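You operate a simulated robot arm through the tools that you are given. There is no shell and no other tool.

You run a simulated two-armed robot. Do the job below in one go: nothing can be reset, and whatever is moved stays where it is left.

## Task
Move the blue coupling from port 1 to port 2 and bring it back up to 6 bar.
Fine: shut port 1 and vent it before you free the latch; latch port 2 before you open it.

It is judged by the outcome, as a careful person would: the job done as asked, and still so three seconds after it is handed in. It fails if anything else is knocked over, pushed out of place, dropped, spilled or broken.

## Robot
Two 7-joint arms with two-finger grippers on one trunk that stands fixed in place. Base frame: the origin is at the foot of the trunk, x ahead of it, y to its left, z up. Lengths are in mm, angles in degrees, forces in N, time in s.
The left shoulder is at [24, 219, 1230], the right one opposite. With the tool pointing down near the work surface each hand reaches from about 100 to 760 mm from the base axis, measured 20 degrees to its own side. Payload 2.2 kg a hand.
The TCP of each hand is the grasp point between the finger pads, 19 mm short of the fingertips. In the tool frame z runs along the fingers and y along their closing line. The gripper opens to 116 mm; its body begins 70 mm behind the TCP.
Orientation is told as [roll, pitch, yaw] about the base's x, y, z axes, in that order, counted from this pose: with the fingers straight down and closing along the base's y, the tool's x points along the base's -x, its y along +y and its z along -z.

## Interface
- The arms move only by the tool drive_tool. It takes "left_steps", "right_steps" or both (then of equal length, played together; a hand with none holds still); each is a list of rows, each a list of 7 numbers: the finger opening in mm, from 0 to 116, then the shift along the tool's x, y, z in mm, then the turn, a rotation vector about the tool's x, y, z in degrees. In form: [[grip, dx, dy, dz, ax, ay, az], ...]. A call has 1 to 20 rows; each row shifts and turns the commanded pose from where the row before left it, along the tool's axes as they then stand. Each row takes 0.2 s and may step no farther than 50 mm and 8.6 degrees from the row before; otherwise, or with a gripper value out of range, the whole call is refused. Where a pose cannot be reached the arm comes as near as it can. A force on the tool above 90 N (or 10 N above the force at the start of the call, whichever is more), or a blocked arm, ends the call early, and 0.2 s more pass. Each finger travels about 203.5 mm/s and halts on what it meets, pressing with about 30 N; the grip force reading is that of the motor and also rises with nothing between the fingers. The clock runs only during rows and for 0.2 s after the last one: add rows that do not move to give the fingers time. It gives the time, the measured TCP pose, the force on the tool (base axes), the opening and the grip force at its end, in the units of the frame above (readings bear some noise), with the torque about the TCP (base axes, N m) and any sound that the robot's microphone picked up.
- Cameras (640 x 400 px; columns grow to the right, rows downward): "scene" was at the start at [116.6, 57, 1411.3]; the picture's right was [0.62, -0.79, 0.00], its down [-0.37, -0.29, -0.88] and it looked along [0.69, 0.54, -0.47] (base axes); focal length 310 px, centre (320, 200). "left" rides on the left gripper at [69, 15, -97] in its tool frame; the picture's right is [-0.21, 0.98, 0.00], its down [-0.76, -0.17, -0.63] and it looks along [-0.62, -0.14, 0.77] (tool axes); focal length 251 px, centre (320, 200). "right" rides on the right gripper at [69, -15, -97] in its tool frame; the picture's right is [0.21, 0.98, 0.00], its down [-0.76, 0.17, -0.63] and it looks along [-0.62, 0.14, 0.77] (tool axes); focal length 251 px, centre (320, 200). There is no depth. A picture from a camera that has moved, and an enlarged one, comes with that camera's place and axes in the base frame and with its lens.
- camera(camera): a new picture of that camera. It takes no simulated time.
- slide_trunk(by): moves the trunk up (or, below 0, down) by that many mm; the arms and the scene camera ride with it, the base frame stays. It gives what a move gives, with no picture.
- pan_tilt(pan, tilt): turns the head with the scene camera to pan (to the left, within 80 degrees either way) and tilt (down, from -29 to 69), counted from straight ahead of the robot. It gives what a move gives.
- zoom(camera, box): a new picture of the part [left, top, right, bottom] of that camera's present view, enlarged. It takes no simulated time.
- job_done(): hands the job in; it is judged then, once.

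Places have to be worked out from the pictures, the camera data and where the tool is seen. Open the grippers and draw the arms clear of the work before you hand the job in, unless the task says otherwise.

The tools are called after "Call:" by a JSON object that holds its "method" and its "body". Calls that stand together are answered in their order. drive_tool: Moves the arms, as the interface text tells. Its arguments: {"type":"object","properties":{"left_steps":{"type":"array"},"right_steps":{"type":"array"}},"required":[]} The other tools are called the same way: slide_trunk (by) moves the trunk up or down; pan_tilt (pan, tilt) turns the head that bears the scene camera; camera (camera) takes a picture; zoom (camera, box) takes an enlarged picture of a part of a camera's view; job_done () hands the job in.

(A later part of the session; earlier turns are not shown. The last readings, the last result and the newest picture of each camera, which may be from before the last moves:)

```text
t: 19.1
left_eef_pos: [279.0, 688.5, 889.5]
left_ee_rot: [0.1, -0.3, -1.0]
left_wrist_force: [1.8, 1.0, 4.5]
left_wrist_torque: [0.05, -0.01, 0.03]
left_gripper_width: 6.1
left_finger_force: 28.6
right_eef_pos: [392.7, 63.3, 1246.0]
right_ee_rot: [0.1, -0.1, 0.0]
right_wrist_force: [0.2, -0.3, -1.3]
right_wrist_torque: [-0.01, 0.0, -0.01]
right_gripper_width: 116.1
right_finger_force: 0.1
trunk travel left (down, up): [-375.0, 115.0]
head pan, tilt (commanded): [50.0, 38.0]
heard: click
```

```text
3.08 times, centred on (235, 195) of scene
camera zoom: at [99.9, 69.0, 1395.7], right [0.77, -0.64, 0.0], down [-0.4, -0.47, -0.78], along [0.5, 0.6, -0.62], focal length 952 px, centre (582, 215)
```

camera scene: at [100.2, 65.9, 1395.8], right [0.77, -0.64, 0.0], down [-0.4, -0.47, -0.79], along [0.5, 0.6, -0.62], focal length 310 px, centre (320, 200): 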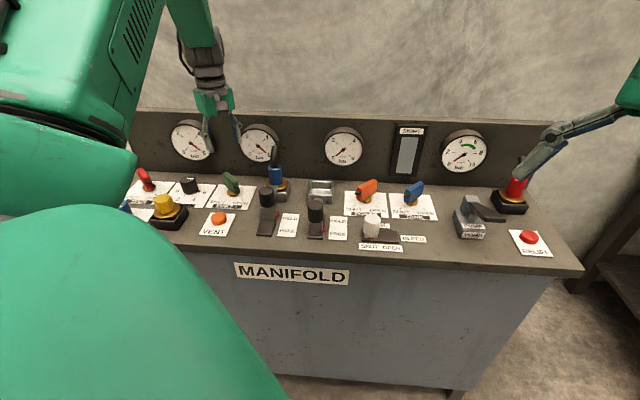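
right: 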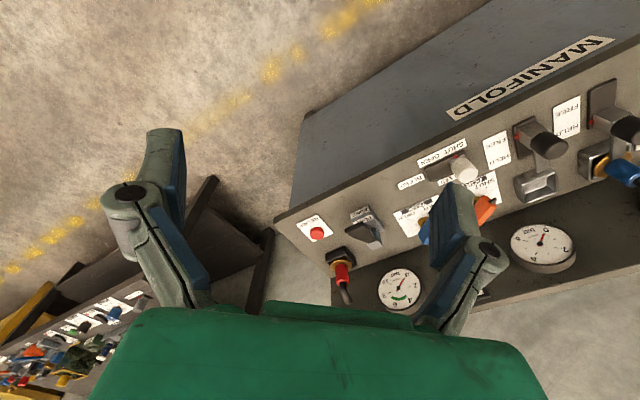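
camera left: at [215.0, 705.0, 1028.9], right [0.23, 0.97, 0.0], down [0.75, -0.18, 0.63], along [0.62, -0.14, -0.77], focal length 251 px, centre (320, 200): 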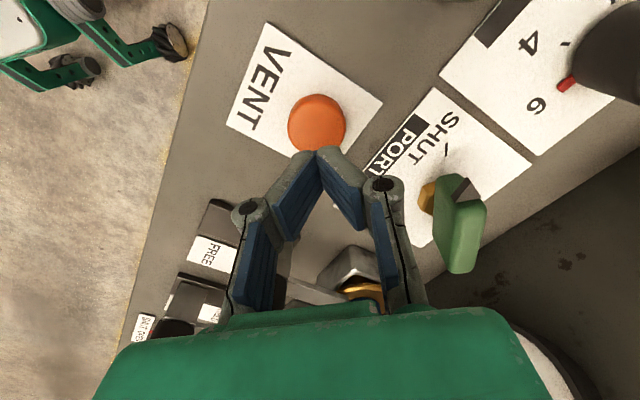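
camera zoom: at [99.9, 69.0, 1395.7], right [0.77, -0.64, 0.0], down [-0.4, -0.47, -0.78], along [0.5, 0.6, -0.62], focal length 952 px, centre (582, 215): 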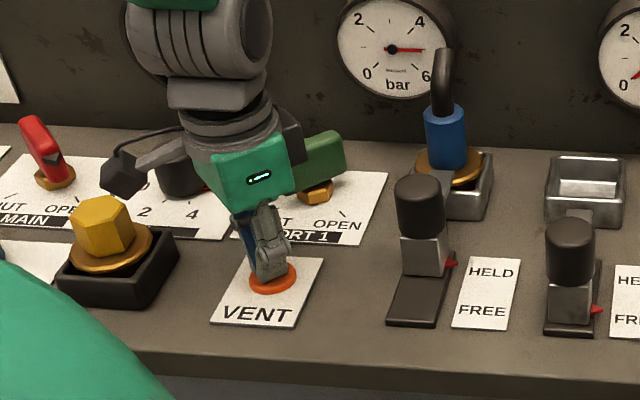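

Click heard and gauge 1 is falling. I'll keep holding the button until it reads 0.

Call:
{"method": "drive_tool", "body": {"left_steps": [[0, 0, 0, 0, 0, 0, 0], [0, 0, 0, 0, 0, 0, 0], [0, 0, 0, 0, 0, 0, 0], [0, 0, 0, 0, 0, 0, 0], [0, 0, 0, 0, 0, 0, 0], [0, 0, 0, 0, 0, 0, 0], [0, 0, 0, 0, 0, 0, 0], [0, 0, 0, 0, 0, 0, 0], [0, 0, 0, 0, 0, 0, 0], [0, 0, 0, 0, 0, 0, 0], [0, 0, 0, 0, 0, 0, 0], [0, 0, 0, 0, 0, 0, 0], [0, 0, 0, 0, 0, 0, 0], [0, 0, 0, 0, 0, 0, 0], [0, 0, 0, 0, 0, 0, 0]]}}

Call:
{"method": "zoom", "body": {"camera": "scene", "box": [170, 130, 300, 260]}}

```text
t: 22.3
left_eef_pos: [278.6, 687.7, 888.9]
left_ee_rot: [0.1, -0.1, -1.0]
left_wrist_force: [-0.2, -0.8, 5.2]
left_wrist_torque: [-0.01, 0.01, 0.02]
left_gripper_width: 6.0
left_finger_force: 28.9
right_eef_pos: [392.5, 63.6, 1245.7]
right_ee_rot: [0.1, 0.0, 0.1]
right_wrist_force: [-0.9, 0.2, -0.2]
right_wrist_torque: [0.01, 0.0, 0.0]
right_gripper_width: 116.1
right_finger_force: 0.1
trunk travel left (down, up): [-375.0, 115.0]
head pan, tilt (commanded): [50.0, 38.0]
```

```text
3.08 times, centred on (235, 195) of scene
camera zoom: at [99.4, 68.0, 1395.8], right [0.77, -0.64, 0.0], down [-0.4, -0.47, -0.79], along [0.5, 0.6, -0.62], focal length 952 px, centre (582, 215)
```

zoom: 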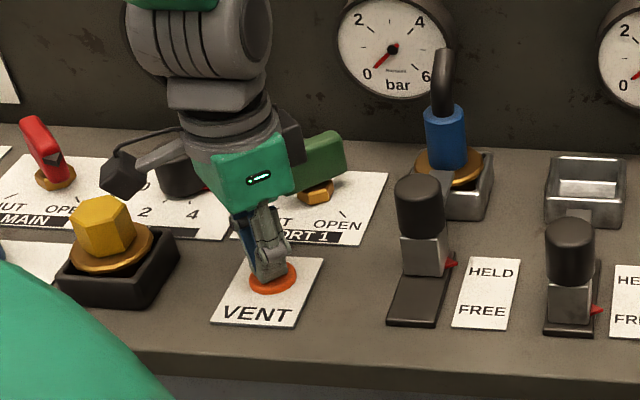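

Gauge 1 reads 0. I'll hold one more second, then lift off and look at the gauge and the latch.

Call:
{"method": "drive_tool", "body": {"left_steps": [[0, 0, 0, 0, 0, 0, 0], [0, 0, 0, 0, 0, 0, 0], [0, 0, 0, 0, 0, 0, 0], [0, 0, 0, 0, 0, 0, 0], [0, 0, 0, 0, 0, 0, 0], [0, 0, 0, -20, 0, 0, 0], [0, 0, 0, -40, 0, 0, 0], [0, 0, 0, -40, 0, 0, 0], [0, 0, 0, -40, 0, 0, 0], [0, 0, 0, 0, 0, 0, 0]]}}

Call:
{"method": "zoom", "body": {"camera": "scene", "box": [235, 120, 355, 240]}}

Call:
{"method": "camera", "body": {"camera": "left"}}

```text
t: 24.5
left_eef_pos: [280.2, 689.8, 1028.2]
left_ee_rot: [0.0, 0.0, -0.9]
left_wrist_force: [0.6, 0.0, 0.0]
left_wrist_torque: [-0.03, 0.01, -0.02]
left_gripper_width: 0.2
left_finger_force: 28.6
right_eef_pos: [392.2, 65.2, 1245.0]
right_ee_rot: [0.0, -0.1, 0.1]
right_wrist_force: [-0.5, 0.5, 0.2]
right_wrist_torque: [0.03, 0.02, 0.03]
right_gripper_width: 116.2
right_finger_force: 0.0
trunk travel left (down, up): [-375.0, 115.0]
head pan, tilt (commanded): [50.0, 38.0]
```

```text
3.33 times, centred on (295, 180) of scene
camera zoom: at [99.8, 68.6, 1395.6], right [0.77, -0.64, 0.0], down [-0.4, -0.47, -0.79], along [0.5, 0.6, -0.62], focal length 1032 px, centre (403, 267)
```

zoom: 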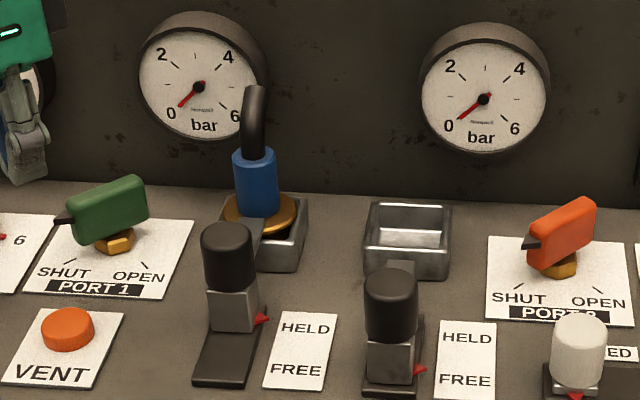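

```text
taken
camera left: at [212.3, 706.7, 1123.9], right [0.23, 0.97, 0.0], down [0.75, -0.18, 0.63], along [0.62, -0.15, -0.77], focal length 251 px, centre (320, 200)
```

left: 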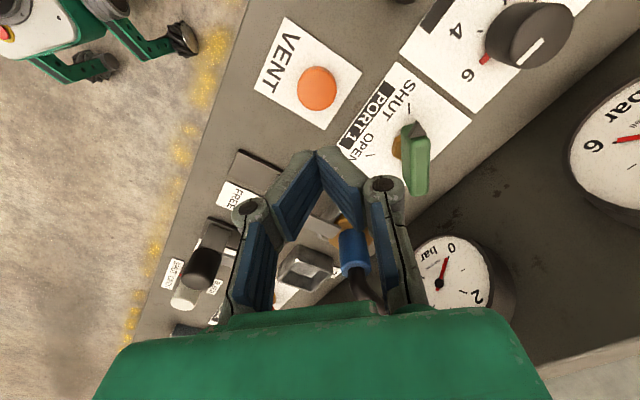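

Gauge 1 holds at 0. Next I rotate to yaw 45 (closing along the panel) and move above latch 1's knob near [392, 617].

Call:
{"method": "drive_tool", "body": {"left_steps": [[75, 0, 0, 0, 0, 0, -7.65], [75, 0, 0, 0, 0, 0, -7.65], [75, 0, 0, 0, 0, 0, -7.65], [75, 0, 0, 0, 0, 0, -7.65], [75, 0, 0, 0, 0, 0, -7.65], [75, 0, 0, 0, 0, 0, -7.65], [75, -8.5, -43, 0, 0, 0, 0], [75, -8.5, -43, 0, 0, 0, 0], [75, -8.5, -43, 0, 0, 0, 0], [75, 0, 0, 0, 0, 0, 0]]}}

Call:
{"method": "camera", "body": {"camera": "left"}}

Call:
{"method": "zoom", "body": {"camera": "scene", "box": [235, 100, 355, 240]}}

```text
t: 26.7
left_eef_pos: [388.9, 615.6, 1028.4]
left_ee_rot: [-0.1, 0.0, 44.8]
left_wrist_force: [-0.6, -0.1, -0.1]
left_wrist_torque: [-0.03, 0.0, -0.02]
left_gripper_width: 74.8
left_finger_force: 0.1
right_eef_pos: [391.0, 65.2, 1245.6]
right_ee_rot: [0.0, -0.1, 0.0]
right_wrist_force: [-0.7, -0.4, 0.5]
right_wrist_torque: [0.0, -0.05, 0.01]
right_gripper_width: 116.0
right_finger_force: 0.1
trunk travel left (down, up): [-375.0, 115.0]
head pan, tilt (commanded): [50.0, 38.0]
```

```text
taken
camera left: at [328.8, 578.7, 1123.8], right [-0.54, 0.84, 0.0], down [0.65, 0.42, 0.63], along [0.53, 0.34, -0.77], focal length 251 px, centre (320, 200)
```

left: 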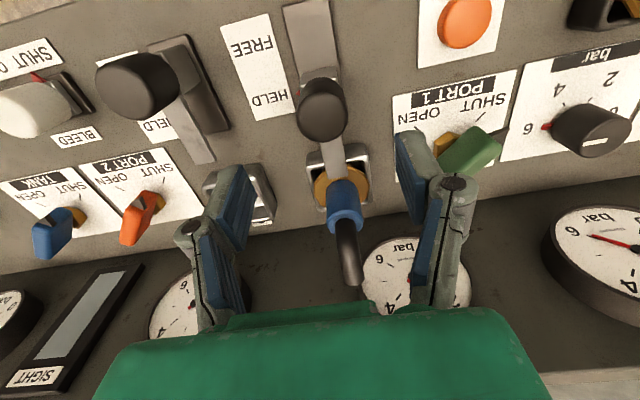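

```text
2.86 times, centred on (295, 170) of scene
camera zoom: at [100.2, 67.9, 1395.7], right [0.77, -0.64, 0.0], down [-0.4, -0.47, -0.79], along [0.5, 0.6, -0.62], focal length 884 px, centre (391, 286)
```

zoom: 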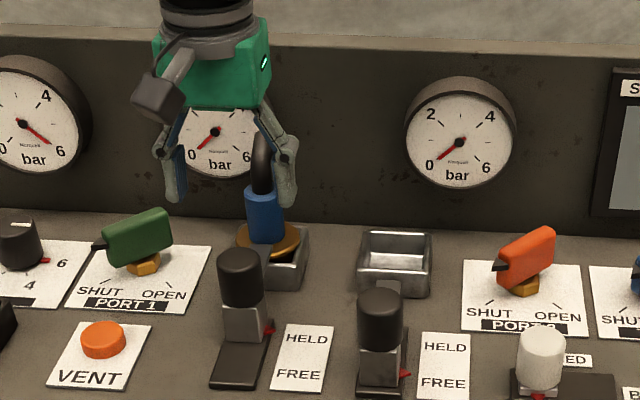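

Gripper tip in the scene view matches its predicted pixel within 1 mm. I'll zoom on knob 1 from the wrist camera to refine its location.

Call:
{"method": "zoom", "body": {"camera": "left", "box": [240, 0, 400, 240]}}

Call:
{"method": "zoom", "body": {"camera": "scene", "box": [250, 170, 300, 236]}}

```text
1.67 times, centred on (320, 120) of left
camera zoom: at [328.8, 578.7, 1123.8], right [-0.54, 0.84, 0.0], down [0.65, 0.42, 0.63], along [0.53, 0.34, -0.77], focal length 419 px, centre (320, 333)
```

zoom: 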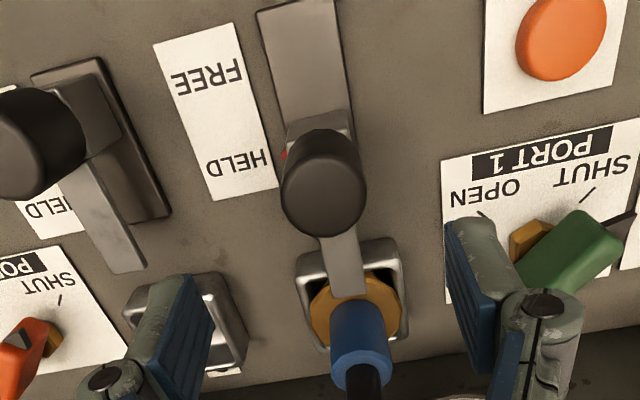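

```text
6.06 times, centred on (275, 203) of scene
camera zoom: at [100.2, 67.9, 1395.7], right [0.77, -0.64, 0.0], down [-0.4, -0.47, -0.79], along [0.5, 0.6, -0.62], focal length 1876 px, centre (593, 182)
```

zoom: 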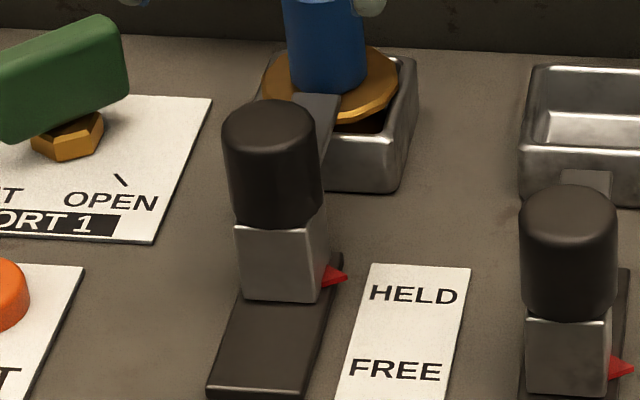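

Knob 1 axis ≈[388, 616], top z≈949, diameter ≈38 mm — directly below the TCP. Descending so the tips are ~24 mm below its top, then closing.

Call:
{"method": "drive_tool", "body": {"left_steps": [[75, 0, 0, 28, 0, 0, 0], [75, 0, 0, 28, 0, 0, 0], [75, 0, 0, 27, 0, 0, 0], [60, 0, 0, 0, 0, 0, 0], [40, 0, 0, 0, 0, 0, 0], [20, 0, 0, 0, 0, 0, 0], [20, 0, 0, 0, 0, 0, 0]]}}

Call:
{"method": "camera", "body": {"camera": "left"}}

Call:
{"method": "zoom", "body": {"camera": "scene", "box": [235, 120, 355, 240]}}

```text
t: 28.3
left_eef_pos: [387.0, 616.1, 944.0]
left_ee_rot: [-0.1, -0.1, 44.9]
left_wrist_force: [-12.3, 13.5, 1.4]
left_wrist_torque: [0.56, 0.13, 0.2]
left_gripper_width: 38.1
left_finger_force: 45.4
right_eef_pos: [390.6, 66.7, 1245.8]
right_ee_rot: [0.0, -0.2, 0.0]
right_wrist_force: [0.5, 0.0, 0.4]
right_wrist_torque: [-0.02, 0.04, 0.01]
right_gripper_width: 115.9
right_finger_force: 0.0
trunk travel left (down, up): [-375.0, 115.0]
head pan, tilt (commanded): [50.0, 38.0]
```

```text
taken
camera left: at [326.9, 579.0, 1039.6], right [-0.54, 0.84, 0.0], down [0.65, 0.42, 0.63], along [0.53, 0.34, -0.77], focal length 251 px, centre (320, 200)
```

left: 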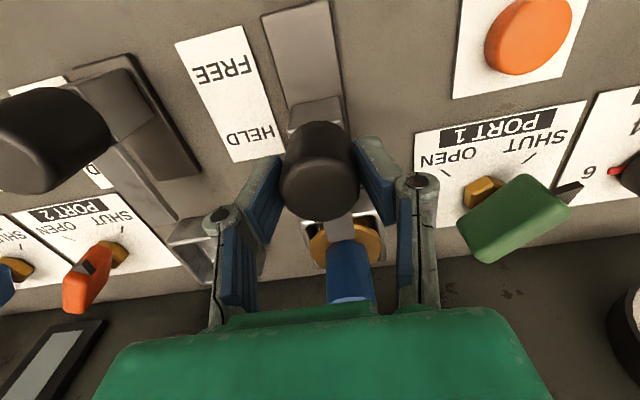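

```text
3.33 times, centred on (295, 180) of scene
camera zoom: at [97.8, 72.9, 1395.6], right [0.77, -0.64, 0.0], down [-0.4, -0.48, -0.78], along [0.51, 0.6, -0.62], focal length 1032 px, centre (403, 267)
```

zoom: 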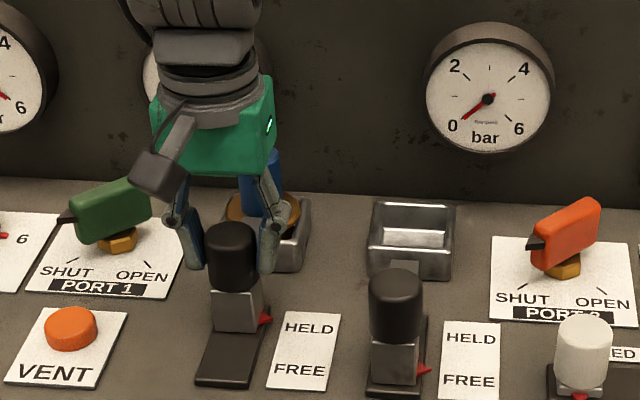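

Knob 1 is gripped at 38 mm. Now slide it toward the front (tool +x) toward FREE in small steps.

Call:
{"method": "drive_tool", "body": {"left_steps": [[20, 8, 1, 0, 0, 0, 0], [20, 9, 0, 0, 0, 0, 0], [20, 9, 0, 0, 0, 0, 0], [20, 9, 0, 0, 0, 0, 0]]}}

Call:
{"method": "zoom", "body": {"camera": "scene", "box": [235, 120, 355, 240]}}

```text
t: 29.3
left_eef_pos: [363.1, 592.5, 943.1]
left_ee_rot: [-0.2, 0.0, 44.8]
left_wrist_force: [-4.8, 3.4, -19.4]
left_wrist_torque: [0.22, -0.03, 0.05]
left_gripper_width: 38.5
left_finger_force: 44.9
right_eef_pos: [391.9, 66.8, 1245.1]
right_ee_rot: [0.0, 0.0, 0.0]
right_wrist_force: [0.3, 0.3, 0.8]
right_wrist_torque: [0.0, -0.04, 0.01]
right_gripper_width: 116.0
right_finger_force: 0.1
trunk travel left (down, up): [-375.0, 115.0]
head pan, tilt (commanded): [50.0, 38.0]
```

```text
3.33 times, centred on (295, 180) of scene
camera zoom: at [101.2, 73.1, 1395.1], right [0.77, -0.64, 0.0], down [-0.4, -0.48, -0.78], along [0.5, 0.6, -0.62], focal length 1032 px, centre (403, 267)
```

zoom: 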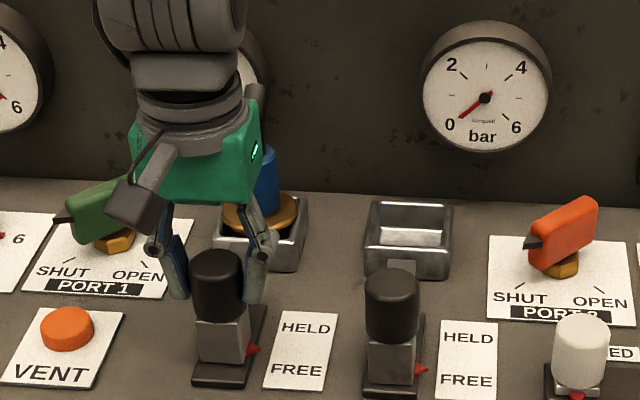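

The latch has moved 34 mm and the pointer is nearly at FREE. Continue ~12 mm to its stop.

Call:
{"method": "drive_tool", "body": {"left_steps": [[20, 4, 0, 0, 0, 0, 0], [20, 4, 0, 0, 0, 0, 0], [20, 4, 0, 0, 0, 0, 0]]}}

Call:
{"method": "zoom", "body": {"camera": "scene", "box": [235, 120, 355, 240]}}

Call:
{"method": "camera", "body": {"camera": "left"}}

```text
t: 30.1
left_eef_pos: [354.3, 585.4, 944.2]
left_ee_rot: [0.0, -0.1, 44.9]
left_wrist_force: [-6.3, 6.6, -6.3]
left_wrist_torque: [-0.46, 1.04, 0.06]
left_gripper_width: 38.3
left_finger_force: 45.5
right_eef_pos: [392.2, 66.6, 1245.6]
right_ee_rot: [0.0, -0.1, 0.0]
right_wrist_force: [0.2, 0.4, 0.3]
right_wrist_torque: [0.01, 0.01, 0.0]
right_gripper_width: 115.8
right_finger_force: 0.1
trunk travel left (down, up): [-375.0, 115.0]
head pan, tilt (commanded): [50.0, 38.0]
```

```text
3.33 times, centred on (295, 180) of scene
camera zoom: at [100.2, 72.3, 1395.5], right [0.77, -0.64, 0.0], down [-0.4, -0.48, -0.78], along [0.5, 0.6, -0.62], focal length 1032 px, centre (403, 267)
```

zoom: 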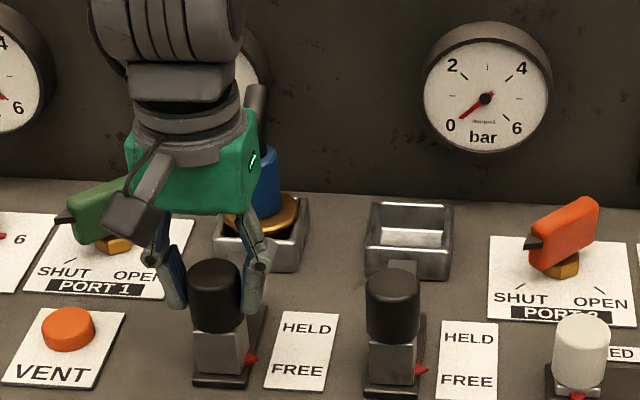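

```text
taken
camera left: at [295.1, 547.4, 1039.7], right [-0.54, 0.84, 0.0], down [0.65, 0.42, 0.63], along [0.53, 0.34, -0.77], focal length 251 px, centre (320, 200)
```

left: 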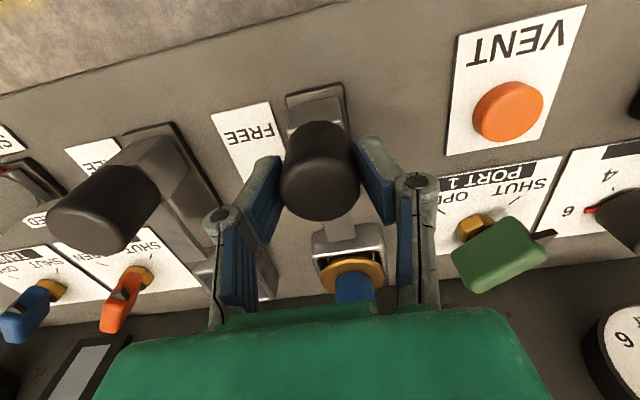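

Latch 1 is at FREE and its bar is off the flange. I'll release, lift, and move above the blue coupling (axis ≈[464, 695], blue top z≈939, hose end curving back to ≈[491, 720, 990]).

Call:
{"method": "drive_tool", "body": {"left_steps": [[55, 0, 0, 0, 0, 0, 0], [75, 0, 0, 0, 0, 0, 0], [75, 0, 0, -40, 0, 0, 0], [75, 0, 0, -45, 0, 0, 0], [75, 0, 0, -45, 0, 0, 0], [75, -40, 0, 0, 0, 0, 0], [75, -40, 0, 0, 0, 0, 0], [75, -40, 0, 0, 0, 0, 0], [75, 0, 0, 0, 0, 0, 0]]}}

Call:
{"method": "camera", "body": {"camera": "left"}}

Call:
{"method": "zoom", "body": {"camera": "scene", "box": [235, 90, 355, 240]}}

```text
t: 32.1
left_eef_pos: [439.1, 664.7, 1078.8]
left_ee_rot: [0.1, -0.2, 44.9]
left_wrist_force: [0.7, -0.4, 0.2]
left_wrist_torque: [0.03, 0.01, 0.03]
left_gripper_width: 75.0
left_finger_force: 0.0
right_eef_pos: [392.2, 57.9, 1245.7]
right_ee_rot: [0.3, -0.1, 0.1]
right_wrist_force: [0.4, -0.3, 0.7]
right_wrist_torque: [0.04, 0.01, 0.0]
right_gripper_width: 116.0
right_finger_force: 0.0
trunk travel left (down, up): [-375.0, 115.0]
head pan, tilt (commanded): [50.0, 38.0]
```

```text
taken
camera left: at [380.0, 627.2, 1174.9], right [-0.54, 0.84, 0.0], down [0.65, 0.41, 0.64], along [0.53, 0.34, -0.77], focal length 251 px, centre (320, 200)
```

left: 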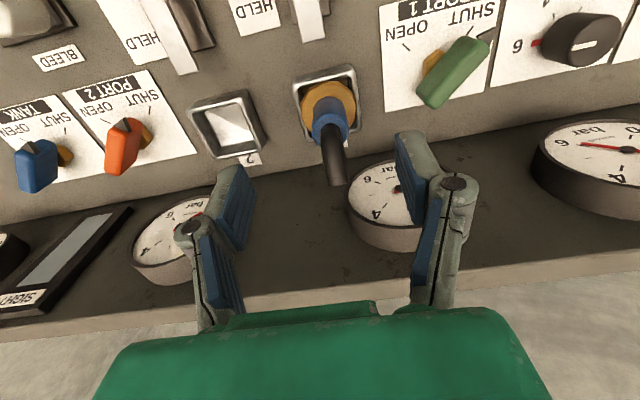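

```text
2.67 times, centred on (295, 165) of scene
camera zoom: at [100.4, 66.6, 1395.7], right [0.77, -0.64, 0.0], down [-0.4, -0.47, -0.79], along [0.5, 0.6, -0.62], focal length 825 px, centre (387, 293)
```

zoom: 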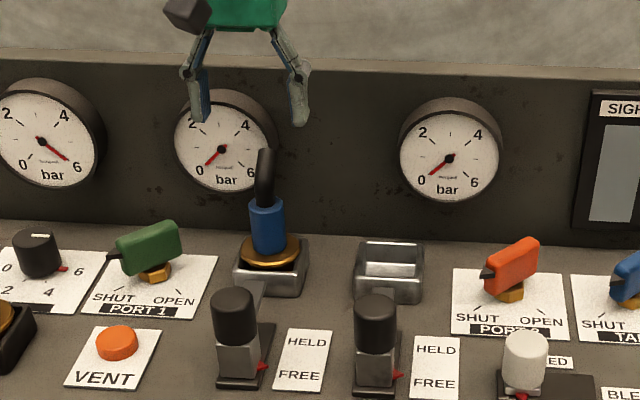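

Latch 1 is FREE, coupling unlatched. I'll zoom in on the coupling and socket 2 from the wrist for accurate positions.

Call:
{"method": "zoom", "body": {"camera": "left", "box": [180, 50, 400, 190]}}

Call:
{"method": "zoom", "body": {"camera": "scene", "box": [260, 135, 350, 215]}}

```text
2.86 times, centred on (290, 120) of left
camera zoom: at [380.0, 627.2, 1174.9], right [-0.54, 0.84, 0.0], down [0.65, 0.41, 0.64], along [0.53, 0.34, -0.77], focal length 718 px, centre (406, 429)
```

zoom: 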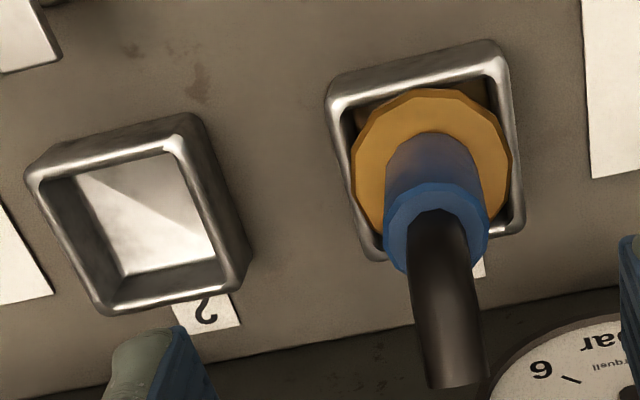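

```text
5.00 times, centred on (305, 175) of scene
camera zoom: at [100.4, 66.6, 1395.7], right [0.77, -0.64, 0.0], down [-0.4, -0.47, -0.79], along [0.5, 0.6, -0.62], focal length 1547 px, centre (395, 325)
```

zoom: 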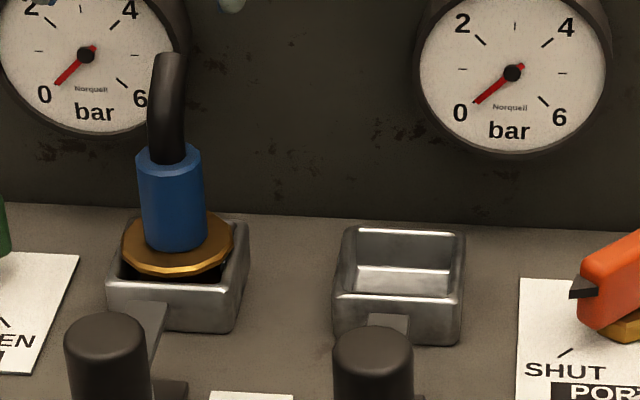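

To get the port 1→2 offset exactly, I'll do a visual match: shift 126 mm along the panel at this same height and compare socket 2's image with box 1's image here.

Call:
{"method": "drive_tool", "body": {"left_steps": [[75, 0, -42, 0, 0, 0, 0], [75, 0, -42, 0, 0, 0, 0], [75, 0, -42, 0, 0, 0, 0], [75, 0, 0, 0, 0, 0, 0], [75, 0, 0, 0, 0, 0, 0]]}}

Call:
{"method": "zoom", "body": {"camera": "left", "box": [180, 50, 400, 190]}}

Call:
{"method": "camera", "body": {"camera": "left"}}

```text
t: 33.3
left_eef_pos: [529.9, 581.9, 1073.7]
left_ee_rot: [0.0, -0.1, 44.9]
left_wrist_force: [-0.5, 0.5, -0.3]
left_wrist_torque: [-0.03, -0.01, 0.0]
left_gripper_width: 75.2
left_finger_force: 0.0
right_eef_pos: [392.1, 66.1, 1245.3]
right_ee_rot: [0.0, -0.1, 0.1]
right_wrist_force: [0.2, 0.0, 1.1]
right_wrist_torque: [0.02, 0.03, 0.02]
right_gripper_width: 115.8
right_finger_force: 0.0
trunk travel left (down, up): [-375.0, 115.0]
head pan, tilt (commanded): [50.0, 38.0]
```

```text
2.86 times, centred on (290, 120) of left
camera zoom: at [470.0, 544.3, 1169.2], right [-0.54, 0.84, 0.0], down [0.65, 0.42, 0.63], along [0.53, 0.34, -0.77], focal length 718 px, centre (406, 429)
```

zoom: 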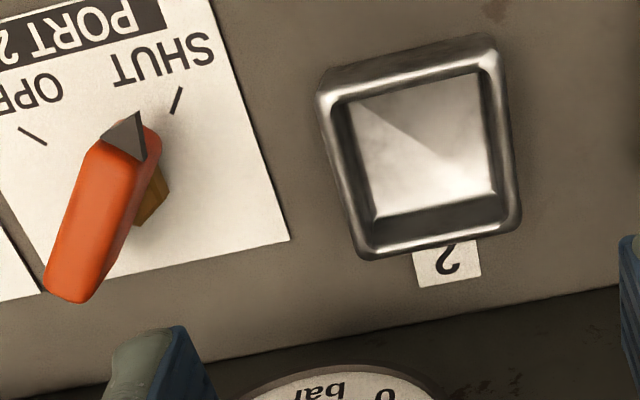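

```text
taken
camera left: at [470.0, 544.3, 1169.2], right [-0.54, 0.84, 0.0], down [0.65, 0.42, 0.63], along [0.53, 0.34, -0.77], focal length 251 px, centre (320, 200)
```

left: 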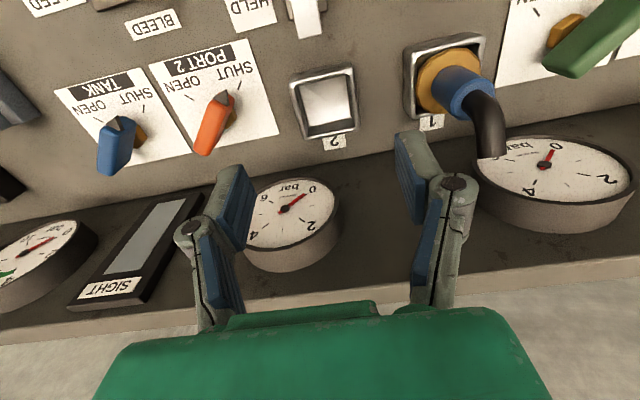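

The visual match gives a port pitch of ≈125 mm along the panel ([88.4, −88.4]). Now I go back over the coupling (axis ≈[458, 688]) for the grasp.

Call:
{"method": "drive_tool", "body": {"left_steps": [[75, -8.2, 42, 0, 0, 0, 0], [75, -8.2, 42, 0, 0, 0, 0], [75, -8.2, 42, 0, 0, 0, 0], [75, 0, 0, 20, 0, 0, 0], [75, 0, 0, 0, 0, 0, 0], [75, 0, 0, 0, 0, 0, 0]]}}

Call:
{"method": "zoom", "body": {"camera": "left", "box": [200, 50, 440, 250]}}

Call:
{"method": "zoom", "body": {"camera": "scene", "box": [235, 90, 345, 210]}}

```text
t: 34.7
left_eef_pos: [460.1, 682.7, 1056.7]
left_ee_rot: [0.1, -0.1, 44.9]
left_wrist_force: [-0.2, -0.2, 0.4]
left_wrist_torque: [0.04, 0.01, 0.01]
left_gripper_width: 74.9
left_finger_force: 0.1
right_eef_pos: [391.9, 60.9, 1246.0]
right_ee_rot: [0.1, -0.1, -0.1]
right_wrist_force: [-0.4, 0.2, 0.2]
right_wrist_torque: [0.01, -0.04, 0.02]
right_gripper_width: 115.9
right_finger_force: 0.0
trunk travel left (down, up): [-375.0, 115.0]
head pan, tilt (commanded): [50.0, 38.0]
```

```text
2.00 times, centred on (320, 150) of left
camera zoom: at [399.5, 645.6, 1153.3], right [-0.54, 0.84, 0.0], down [0.65, 0.41, 0.63], along [0.53, 0.34, -0.77], focal length 503 px, centre (320, 300)
```

zoom: 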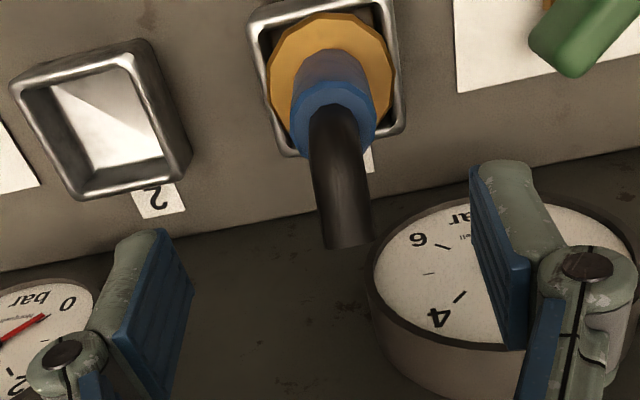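

```text
3.33 times, centred on (290, 150) of scene
camera zoom: at [100.2, 67.3, 1395.7], right [0.77, -0.64, 0.0], down [-0.4, -0.47, -0.79], along [0.5, 0.6, -0.62], focal length 1032 px, centre (420, 367)
```

zoom: 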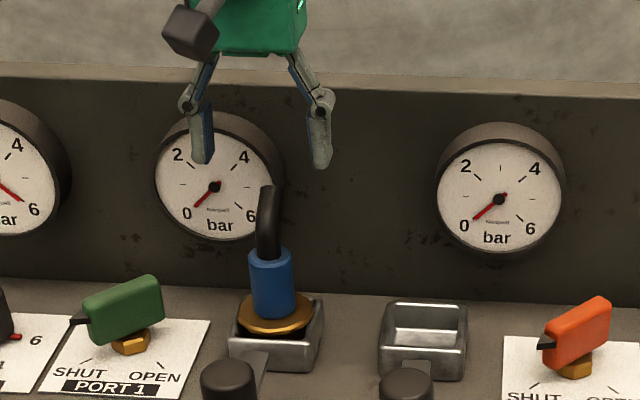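

There's some trunk sway after moves; I'll wait a moment for it to settle and read again.

Call:
{"method": "drive_tool", "body": {"left_steps": [[75, 0, 0, 0, 0, 0, 0], [75, 0, 0, 0, 0, 0, 0], [75, 0, 0, 0, 0, 0, 0], [75, 0, 0, 0, 0, 0, 0], [75, 0, 0, 0, 0, 0, 0]]}}

Call:
{"method": "zoom", "body": {"camera": "left", "box": [200, 50, 440, 250]}}

```text
t: 35.9
left_eef_pos: [460.6, 683.7, 1055.2]
left_ee_rot: [0.0, -0.1, 45.0]
left_wrist_force: [0.6, 0.8, -0.3]
left_wrist_torque: [-0.01, 0.01, 0.0]
left_gripper_width: 75.5
left_finger_force: 0.1
right_eef_pos: [392.6, 65.5, 1245.7]
right_ee_rot: [0.0, 0.0, -0.1]
right_wrist_force: [0.4, -0.5, -1.5]
right_wrist_torque: [0.02, 0.01, -0.03]
right_gripper_width: 115.9
right_finger_force: 0.1
trunk travel left (down, up): [-375.0, 115.0]
head pan, tilt (commanded): [50.0, 38.0]
```

```text
2.00 times, centred on (320, 150) of left
camera zoom: at [400.3, 648.1, 1151.7], right [-0.54, 0.84, 0.0], down [0.65, 0.42, 0.63], along [0.53, 0.34, -0.77], focal length 503 px, centre (320, 300)
```

zoom: 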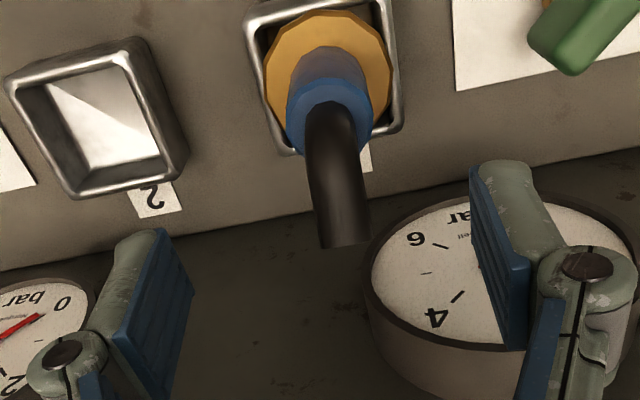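

Coupling axis ≈[458, 689]; TCP is ~4 mm short along the panel. I'll correct and descend partway, then check hose/palm clearance.

Call:
{"method": "drive_tool", "body": {"left_steps": [[75, -1.5, 4.3, 10, 0, 0, 0], [75, 0, 0, 25, 0, 0, 0], [75, 0, 0, 25, 0, 0, 0], [75, 0, 0, 20, 0, 0, 0], [75, 0, 0, 0, 0, 0, 0], [75, 0, 0, 0, 0, 0, 0], [75, 0, 0, 0, 0, 0, 0]]}}

Call:
{"method": "camera", "body": {"camera": "left"}}

Call:
{"method": "zoom", "body": {"camera": "scene", "box": [235, 90, 345, 210]}}

```text
t: 37.5
left_eef_pos: [457.1, 687.8, 976.1]
left_ee_rot: [0.0, -0.1, 44.9]
left_wrist_force: [0.5, -0.5, 0.2]
left_wrist_torque: [0.0, 0.0, -0.01]
left_gripper_width: 74.9
left_finger_force: 0.1
right_eef_pos: [392.7, 64.5, 1245.4]
right_ee_rot: [-0.1, 0.0, 0.0]
right_wrist_force: [0.3, 0.4, -0.6]
right_wrist_torque: [-0.01, -0.01, 0.01]
right_gripper_width: 115.9
right_finger_force: 0.1
trunk travel left (down, up): [-375.0, 115.0]
head pan, tilt (commanded): [50.0, 38.0]
```

```text
taken
camera left: at [397.2, 651.2, 1071.0], right [-0.54, 0.84, 0.0], down [0.65, 0.42, 0.63], along [0.53, 0.34, -0.77], focal length 251 px, centre (320, 200)
```

left: 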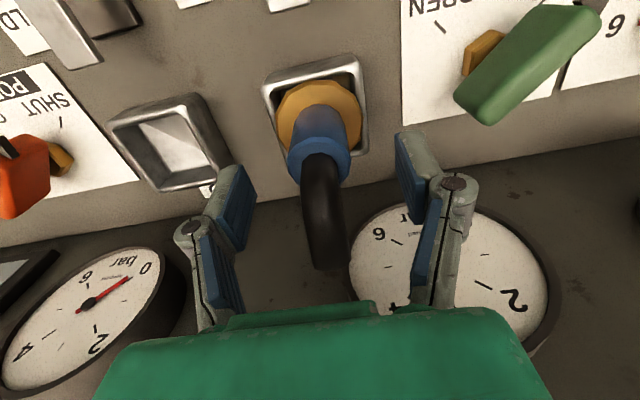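

```text
3.33 times, centred on (290, 150) of scene
camera zoom: at [101.0, 68.9, 1395.6], right [0.77, -0.64, 0.0], down [-0.4, -0.47, -0.78], along [0.5, 0.6, -0.62], focal length 1032 px, centre (420, 367)
```

zoom: 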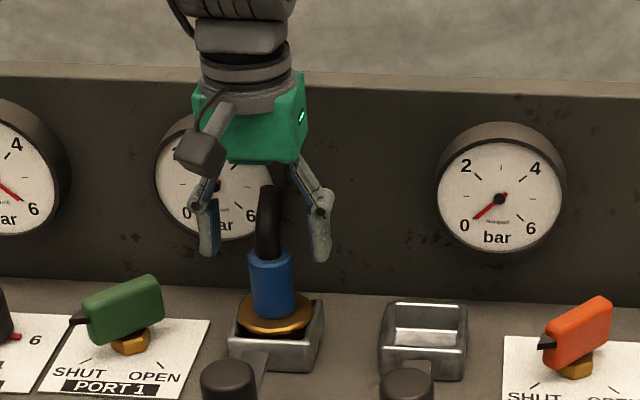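

Hose end lies ~40 mm behind the coupling axis, clear of the palm. Descend 41 mm and check before closing.

Call:
{"method": "drive_tool", "body": {"left_steps": [[75, 0, 0, 15, 0, 0, 0], [75, 0, 0, 15, 0, 0, 0], [75, 0, 0, 11, 0, 0, 0], [75, 0, 0, 0, 0, 0, 0], [75, 0, 0, 0, 0, 0, 0], [75, 0, 0, 0, 0, 0, 0]]}}

Call:
{"method": "camera", "body": {"camera": "left"}}

Call:
{"method": "zoom", "body": {"camera": "scene", "box": [235, 90, 345, 210]}}

```text
t: 38.9
left_eef_pos: [455.4, 689.0, 934.7]
left_ee_rot: [0.0, -0.2, 44.9]
left_wrist_force: [0.3, 0.1, -0.3]
left_wrist_torque: [-0.02, -0.01, -0.01]
left_gripper_width: 74.9
left_finger_force: 0.0
right_eef_pos: [392.1, 65.6, 1245.4]
right_ee_rot: [0.0, -0.1, 0.0]
right_wrist_force: [0.5, -0.8, 1.2]
right_wrist_torque: [0.0, 0.0, -0.01]
right_gripper_width: 116.0
right_finger_force: 0.1
trunk travel left (down, up): [-375.0, 115.0]
head pan, tilt (commanded): [50.0, 38.0]
```

```text
taken
camera left: at [396.1, 651.6, 1030.9], right [-0.54, 0.84, 0.0], down [0.65, 0.42, 0.63], along [0.53, 0.34, -0.77], focal length 251 px, centre (320, 200)
```

left: 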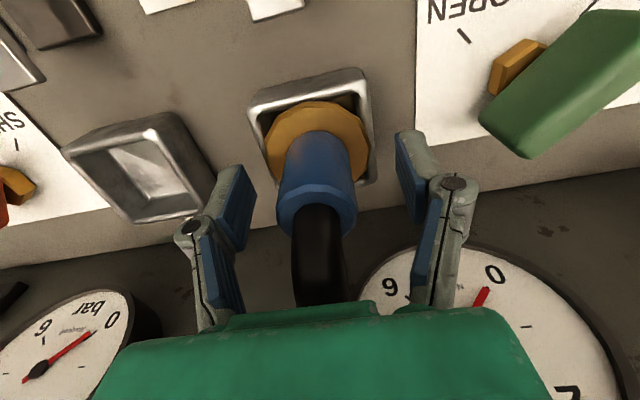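

```text
3.33 times, centred on (290, 150) of scene
camera zoom: at [100.9, 69.0, 1395.6], right [0.77, -0.64, 0.0], down [-0.4, -0.47, -0.78], along [0.5, 0.6, -0.62], focal length 1032 px, centre (420, 367)
```

zoom: 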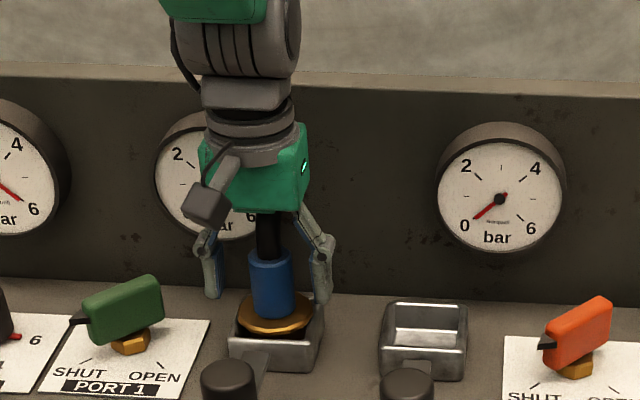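

The blue body is centred between the fingers. Closing on it now.

Call:
{"method": "drive_tool", "body": {"left_steps": [[60, 0, 0, 0, 0, 0, 0], [45, 0, 0, 0, 0, 0, 0], [30, 0, 0, 0, 0, 0, 0], [15, 0, 0, 0, 0, 0, 0], [10, 0, 0, 0, 0, 0, 0], [10, 0, 0, 0, 0, 0, 0]]}}

Call:
{"method": "camera", "body": {"camera": "left"}}

Call:
{"method": "zoom", "body": {"camera": "scene", "box": [235, 90, 345, 210]}}

```text
t: 40.3
left_eef_pos: [455.1, 688.4, 935.1]
left_ee_rot: [0.0, 0.0, 44.9]
left_wrist_force: [0.9, -0.8, -0.3]
left_wrist_torque: [0.06, -0.01, 0.01]
left_gripper_width: 36.3
left_finger_force: 30.6
right_eef_pos: [391.3, 63.7, 1245.7]
right_ee_rot: [-0.1, -0.1, 0.1]
right_wrist_force: [-0.5, -0.4, 0.2]
right_wrist_torque: [0.0, 0.04, -0.04]
right_gripper_width: 116.0
right_finger_force: 0.1
trunk travel left (down, up): [-375.0, 115.0]
head pan, tilt (commanded): [50.0, 38.0]
```

```text
taken
camera left: at [396.3, 651.4, 1031.1], right [-0.54, 0.84, 0.0], down [0.65, 0.42, 0.63], along [0.53, 0.34, -0.77], focal length 251 px, centre (320, 200)
```

left: 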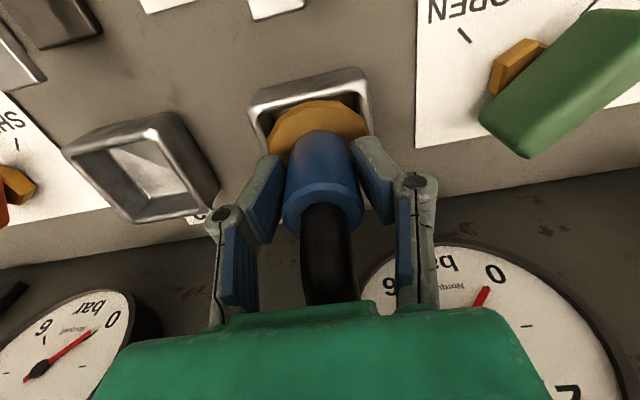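

```text
3.33 times, centred on (290, 150) of scene
camera zoom: at [101.1, 68.5, 1395.6], right [0.77, -0.64, 0.0], down [-0.4, -0.47, -0.78], along [0.5, 0.6, -0.62], focal length 1032 px, centre (420, 367)
```

zoom: 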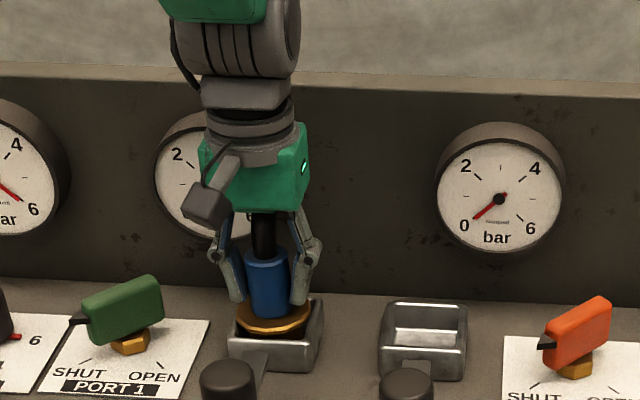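

Held at 36 mm, coupling centred on the TCP. Lifting gently 30 mm first to check it comes free.

Call:
{"method": "drive_tool", "body": {"left_steps": [[5, 0, 0, -6, 0, 0, 0], [5, 0, 0, -8, 0, 0, 0], [5, 0, 0, -8, 0, 0, 0], [5, 0, 0, -8, 0, 0, 0], [5, 0, 0, 0, 0, 0, 0]]}}

Call:
{"method": "zoom", "body": {"camera": "scene", "box": [235, 90, 345, 210]}}

Call:
{"method": "camera", "body": {"camera": "left"}}

```text
t: 41.5
left_eef_pos: [455.1, 690.5, 963.7]
left_ee_rot: [-0.1, 0.1, 44.9]
left_wrist_force: [1.0, -0.6, -4.1]
left_wrist_torque: [-0.02, 0.01, 0.03]
left_gripper_width: 36.0
left_finger_force: 30.1
right_eef_pos: [392.4, 65.7, 1244.5]
right_ee_rot: [0.0, 0.1, 0.0]
right_wrist_force: [-0.4, 0.3, 0.5]
right_wrist_torque: [-0.03, -0.02, 0.0]
right_gripper_width: 116.0
right_finger_force: 0.0
trunk travel left (down, up): [-375.0, 115.0]
head pan, tilt (commanded): [50.0, 38.0]
```

```text
3.33 times, centred on (290, 150) of scene
camera zoom: at [101.4, 69.8, 1395.5], right [0.77, -0.64, 0.0], down [-0.4, -0.48, -0.78], along [0.5, 0.6, -0.62], focal length 1032 px, centre (420, 367)
```

zoom: 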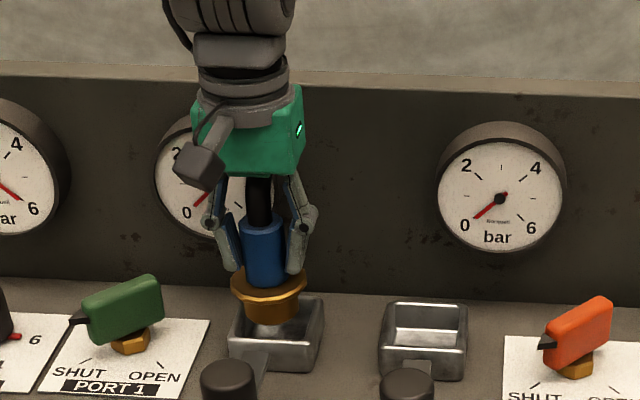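

```text
taken
camera left: at [395.7, 653.3, 1060.3], right [-0.54, 0.84, 0.0], down [0.65, 0.42, 0.63], along [0.53, 0.34, -0.77], focal length 251 px, centre (320, 200)
```

left: 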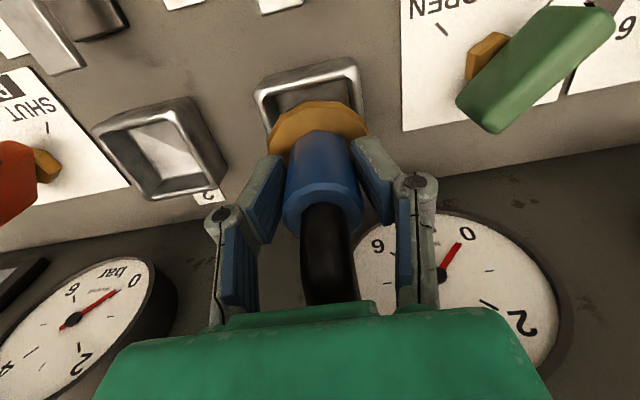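

Coupling is free (≈4 N). Lift another 50 mm, then carry it 126 mm along the panel at moderate speed.

Call:
{"method": "drive_tool", "body": {"left_steps": [[5, 0, 0, -12, 0, 0, 0], [5, 0, 0, -13, 0, 0, 0], [5, 0, 0, -13, 0, 0, 0], [5, 0, 0, -12, 0, 0, 0], [5, 0, -15, 0, 0, 0, 0], [5, 0, -22, 0, 0, 0, 0], [5, 0, -26, 0, 0, 0, 0], [5, 0, -26, 0, 0, 0, 0], [5, 0, -22, 0, 0, 0, 0], [5, 0, -15, 0, 0, 0, 0], [5, 0, 0, 0, 0, 0, 0], [5, 0, 0, 0, 0, 0, 0], [5, 0, 0, 0, 0, 0, 0], [5, 0, 0, 0, 0, 0, 0]]}}

Call:
{"method": "zoom", "body": {"camera": "scene", "box": [255, 80, 385, 220]}}

Call:
{"method": "camera", "body": {"camera": "left"}}

```text
t: 44.5
left_eef_pos: [544.7, 599.8, 1013.0]
left_ee_rot: [0.0, 0.1, 44.9]
left_wrist_force: [0.8, 0.0, -4.3]
left_wrist_torque: [-0.04, -0.01, -0.02]
left_gripper_width: 36.2
left_finger_force: 29.7
right_eef_pos: [392.2, 64.5, 1245.0]
right_ee_rot: [0.0, -0.1, -0.1]
right_wrist_force: [-0.8, -0.7, -0.2]
right_wrist_torque: [-0.03, 0.03, -0.03]
right_gripper_width: 116.0
right_finger_force: 0.1
trunk travel left (down, up): [-375.0, 115.0]
head pan, tilt (commanded): [50.0, 38.0]
```

```text
2.86 times, centred on (320, 150) of scene
camera zoom: at [101.9, 68.8, 1395.5], right [0.77, -0.64, 0.0], down [-0.4, -0.47, -0.78], along [0.5, 0.6, -0.62], focal length 884 px, centre (320, 343)
```

zoom: 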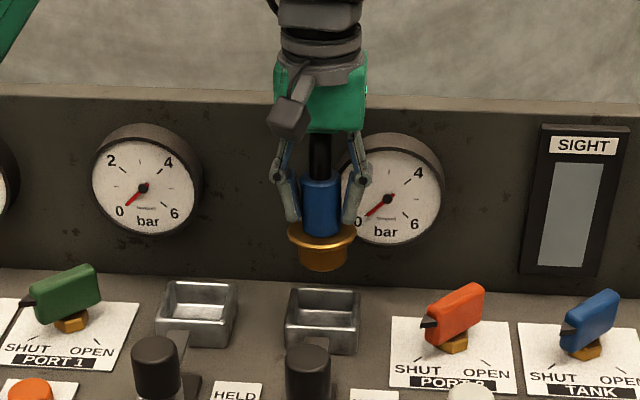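

```text
taken
camera left: at [485.3, 563.5, 1109.0], right [-0.54, 0.84, 0.0], down [0.65, 0.42, 0.63], along [0.53, 0.34, -0.77], focal length 251 px, centre (320, 200)
```

left: 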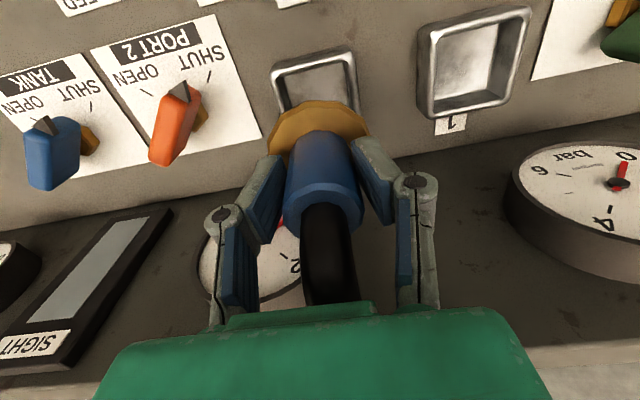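

Reading [544.7, 599.8] matches the target. I'll descend to just above the rim (same relative height as the earlier 30 mm-lift picture over box 1) for a visual alignment check.

Call:
{"method": "drive_tool", "body": {"left_steps": [[5, 0, 0, 15, 0, 0, 0], [5, 0, 0, 15, 0, 0, 0], [5, 0, 0, 15, 0, 0, 0], [5, 0, 0, 0, 0, 0, 0], [5, 0, 0, 0, 0, 0, 0], [5, 0, 0, 0, 0, 0, 0], [5, 0, 0, 0, 0, 0, 0]]}}

Call:
{"method": "camera", "body": {"camera": "left"}}

Call:
{"method": "zoom", "body": {"camera": "scene", "box": [285, 130, 365, 220]}}

Call:
{"method": "zoom", "body": {"camera": "left", "box": [240, 40, 400, 140]}}

```text
t: 46.1
left_eef_pos: [547.1, 601.9, 967.9]
left_ee_rot: [-0.1, -0.2, 44.9]
left_wrist_force: [-0.6, -0.4, -3.6]
left_wrist_torque: [0.0, 0.0, 0.03]
left_gripper_width: 36.4
left_finger_force: 30.4
right_eef_pos: [392.5, 65.4, 1244.7]
right_ee_rot: [0.1, -0.2, -0.1]
right_wrist_force: [0.0, 0.2, 0.3]
right_wrist_torque: [0.04, 0.03, 0.01]
right_gripper_width: 116.0
right_finger_force: 0.0
trunk travel left (down, up): [-375.0, 115.0]
head pan, tilt (commanded): [50.0, 38.0]
```

```text
taken
camera left: at [486.4, 564.9, 1064.1], right [-0.54, 0.84, 0.0], down [0.65, 0.42, 0.63], along [0.53, 0.34, -0.77], focal length 251 px, centre (320, 200)
```

left: 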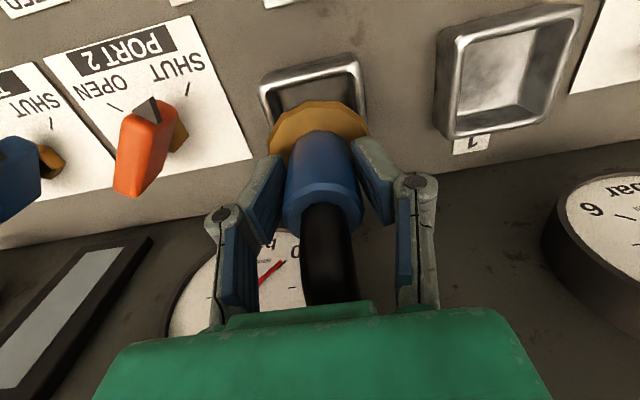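

```text
4.44 times, centred on (325, 175) of scene
camera zoom: at [101.9, 68.8, 1395.5], right [0.77, -0.64, 0.0], down [-0.4, -0.47, -0.78], along [0.5, 0.6, -0.62], focal length 1376 px, centre (298, 311)
```

zoom: 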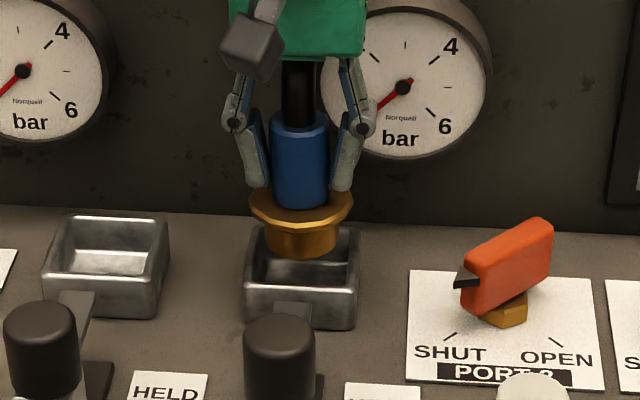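

```text
4.00 times, centred on (320, 90) of left
camera zoom: at [486.4, 564.9, 1064.1], right [-0.54, 0.84, 0.0], down [0.65, 0.42, 0.63], along [0.53, 0.34, -0.77], focal length 1006 px, centre (320, 640)
```

zoom: 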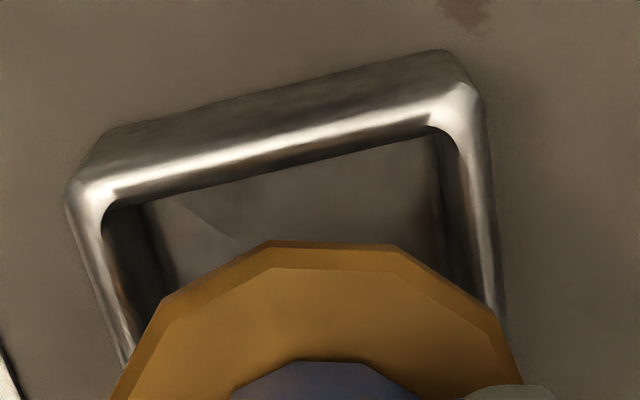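

Geometry shows the coupling axis within ~2 mm of socket 2's centre (plug ≈43 mm in ≈58 mm opening). I'll lower it in small steps watching the force.

Call:
{"method": "drive_tool", "body": {"left_steps": [[5, 0, -1, 5, 0, 0, 0], [5, 0, 0, 5, 0, 0, 0], [5, 0, 0, 5, 0, 0, 0], [5, 0, 0, 5, 0, 0, 0], [5, 0, 0, 5, 0, 0, 0], [5, 0, 0, 0, 0, 0, 0]]}}

Call:
{"method": "zoom", "body": {"camera": "scene", "box": [285, 130, 365, 220]}}

Call:
{"method": "camera", "body": {"camera": "left"}}

```text
t: 47.5
left_eef_pos: [545.4, 600.1, 944.2]
left_ee_rot: [0.0, -0.1, 44.8]
left_wrist_force: [-0.5, 0.8, -3.4]
left_wrist_torque: [-0.01, 0.04, 0.0]
left_gripper_width: 36.2
left_finger_force: 29.8
right_eef_pos: [392.7, 64.9, 1243.7]
right_ee_rot: [-0.1, -0.1, 0.0]
right_wrist_force: [0.0, 0.4, 0.0]
right_wrist_torque: [-0.01, 0.0, 0.03]
right_gripper_width: 116.2
right_finger_force: 0.1
trunk travel left (down, up): [-375.0, 115.0]
head pan, tilt (commanded): [50.0, 38.0]
```

```text
4.44 times, centred on (325, 175) of scene
camera zoom: at [102.0, 68.8, 1395.5], right [0.77, -0.64, 0.0], down [-0.4, -0.47, -0.78], along [0.5, 0.6, -0.62], focal length 1376 px, centre (298, 311)
```

zoom: 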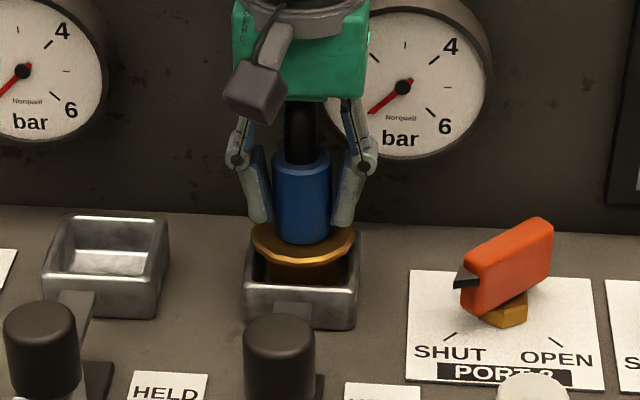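

```text
taken
camera left: at [486.0, 562.1, 1040.3], right [-0.54, 0.84, 0.0], down [0.65, 0.42, 0.63], along [0.53, 0.34, -0.77], focal length 251 px, centre (320, 200)
```

left: 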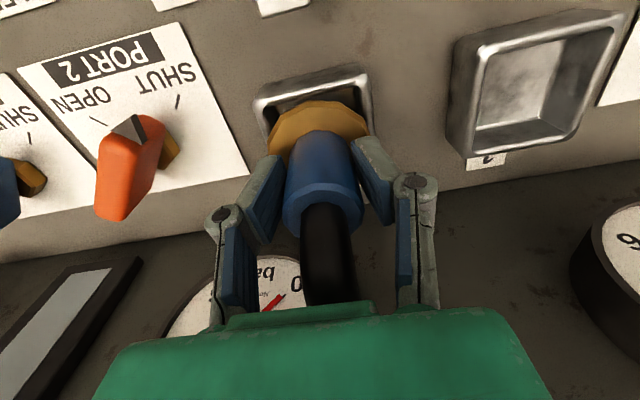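

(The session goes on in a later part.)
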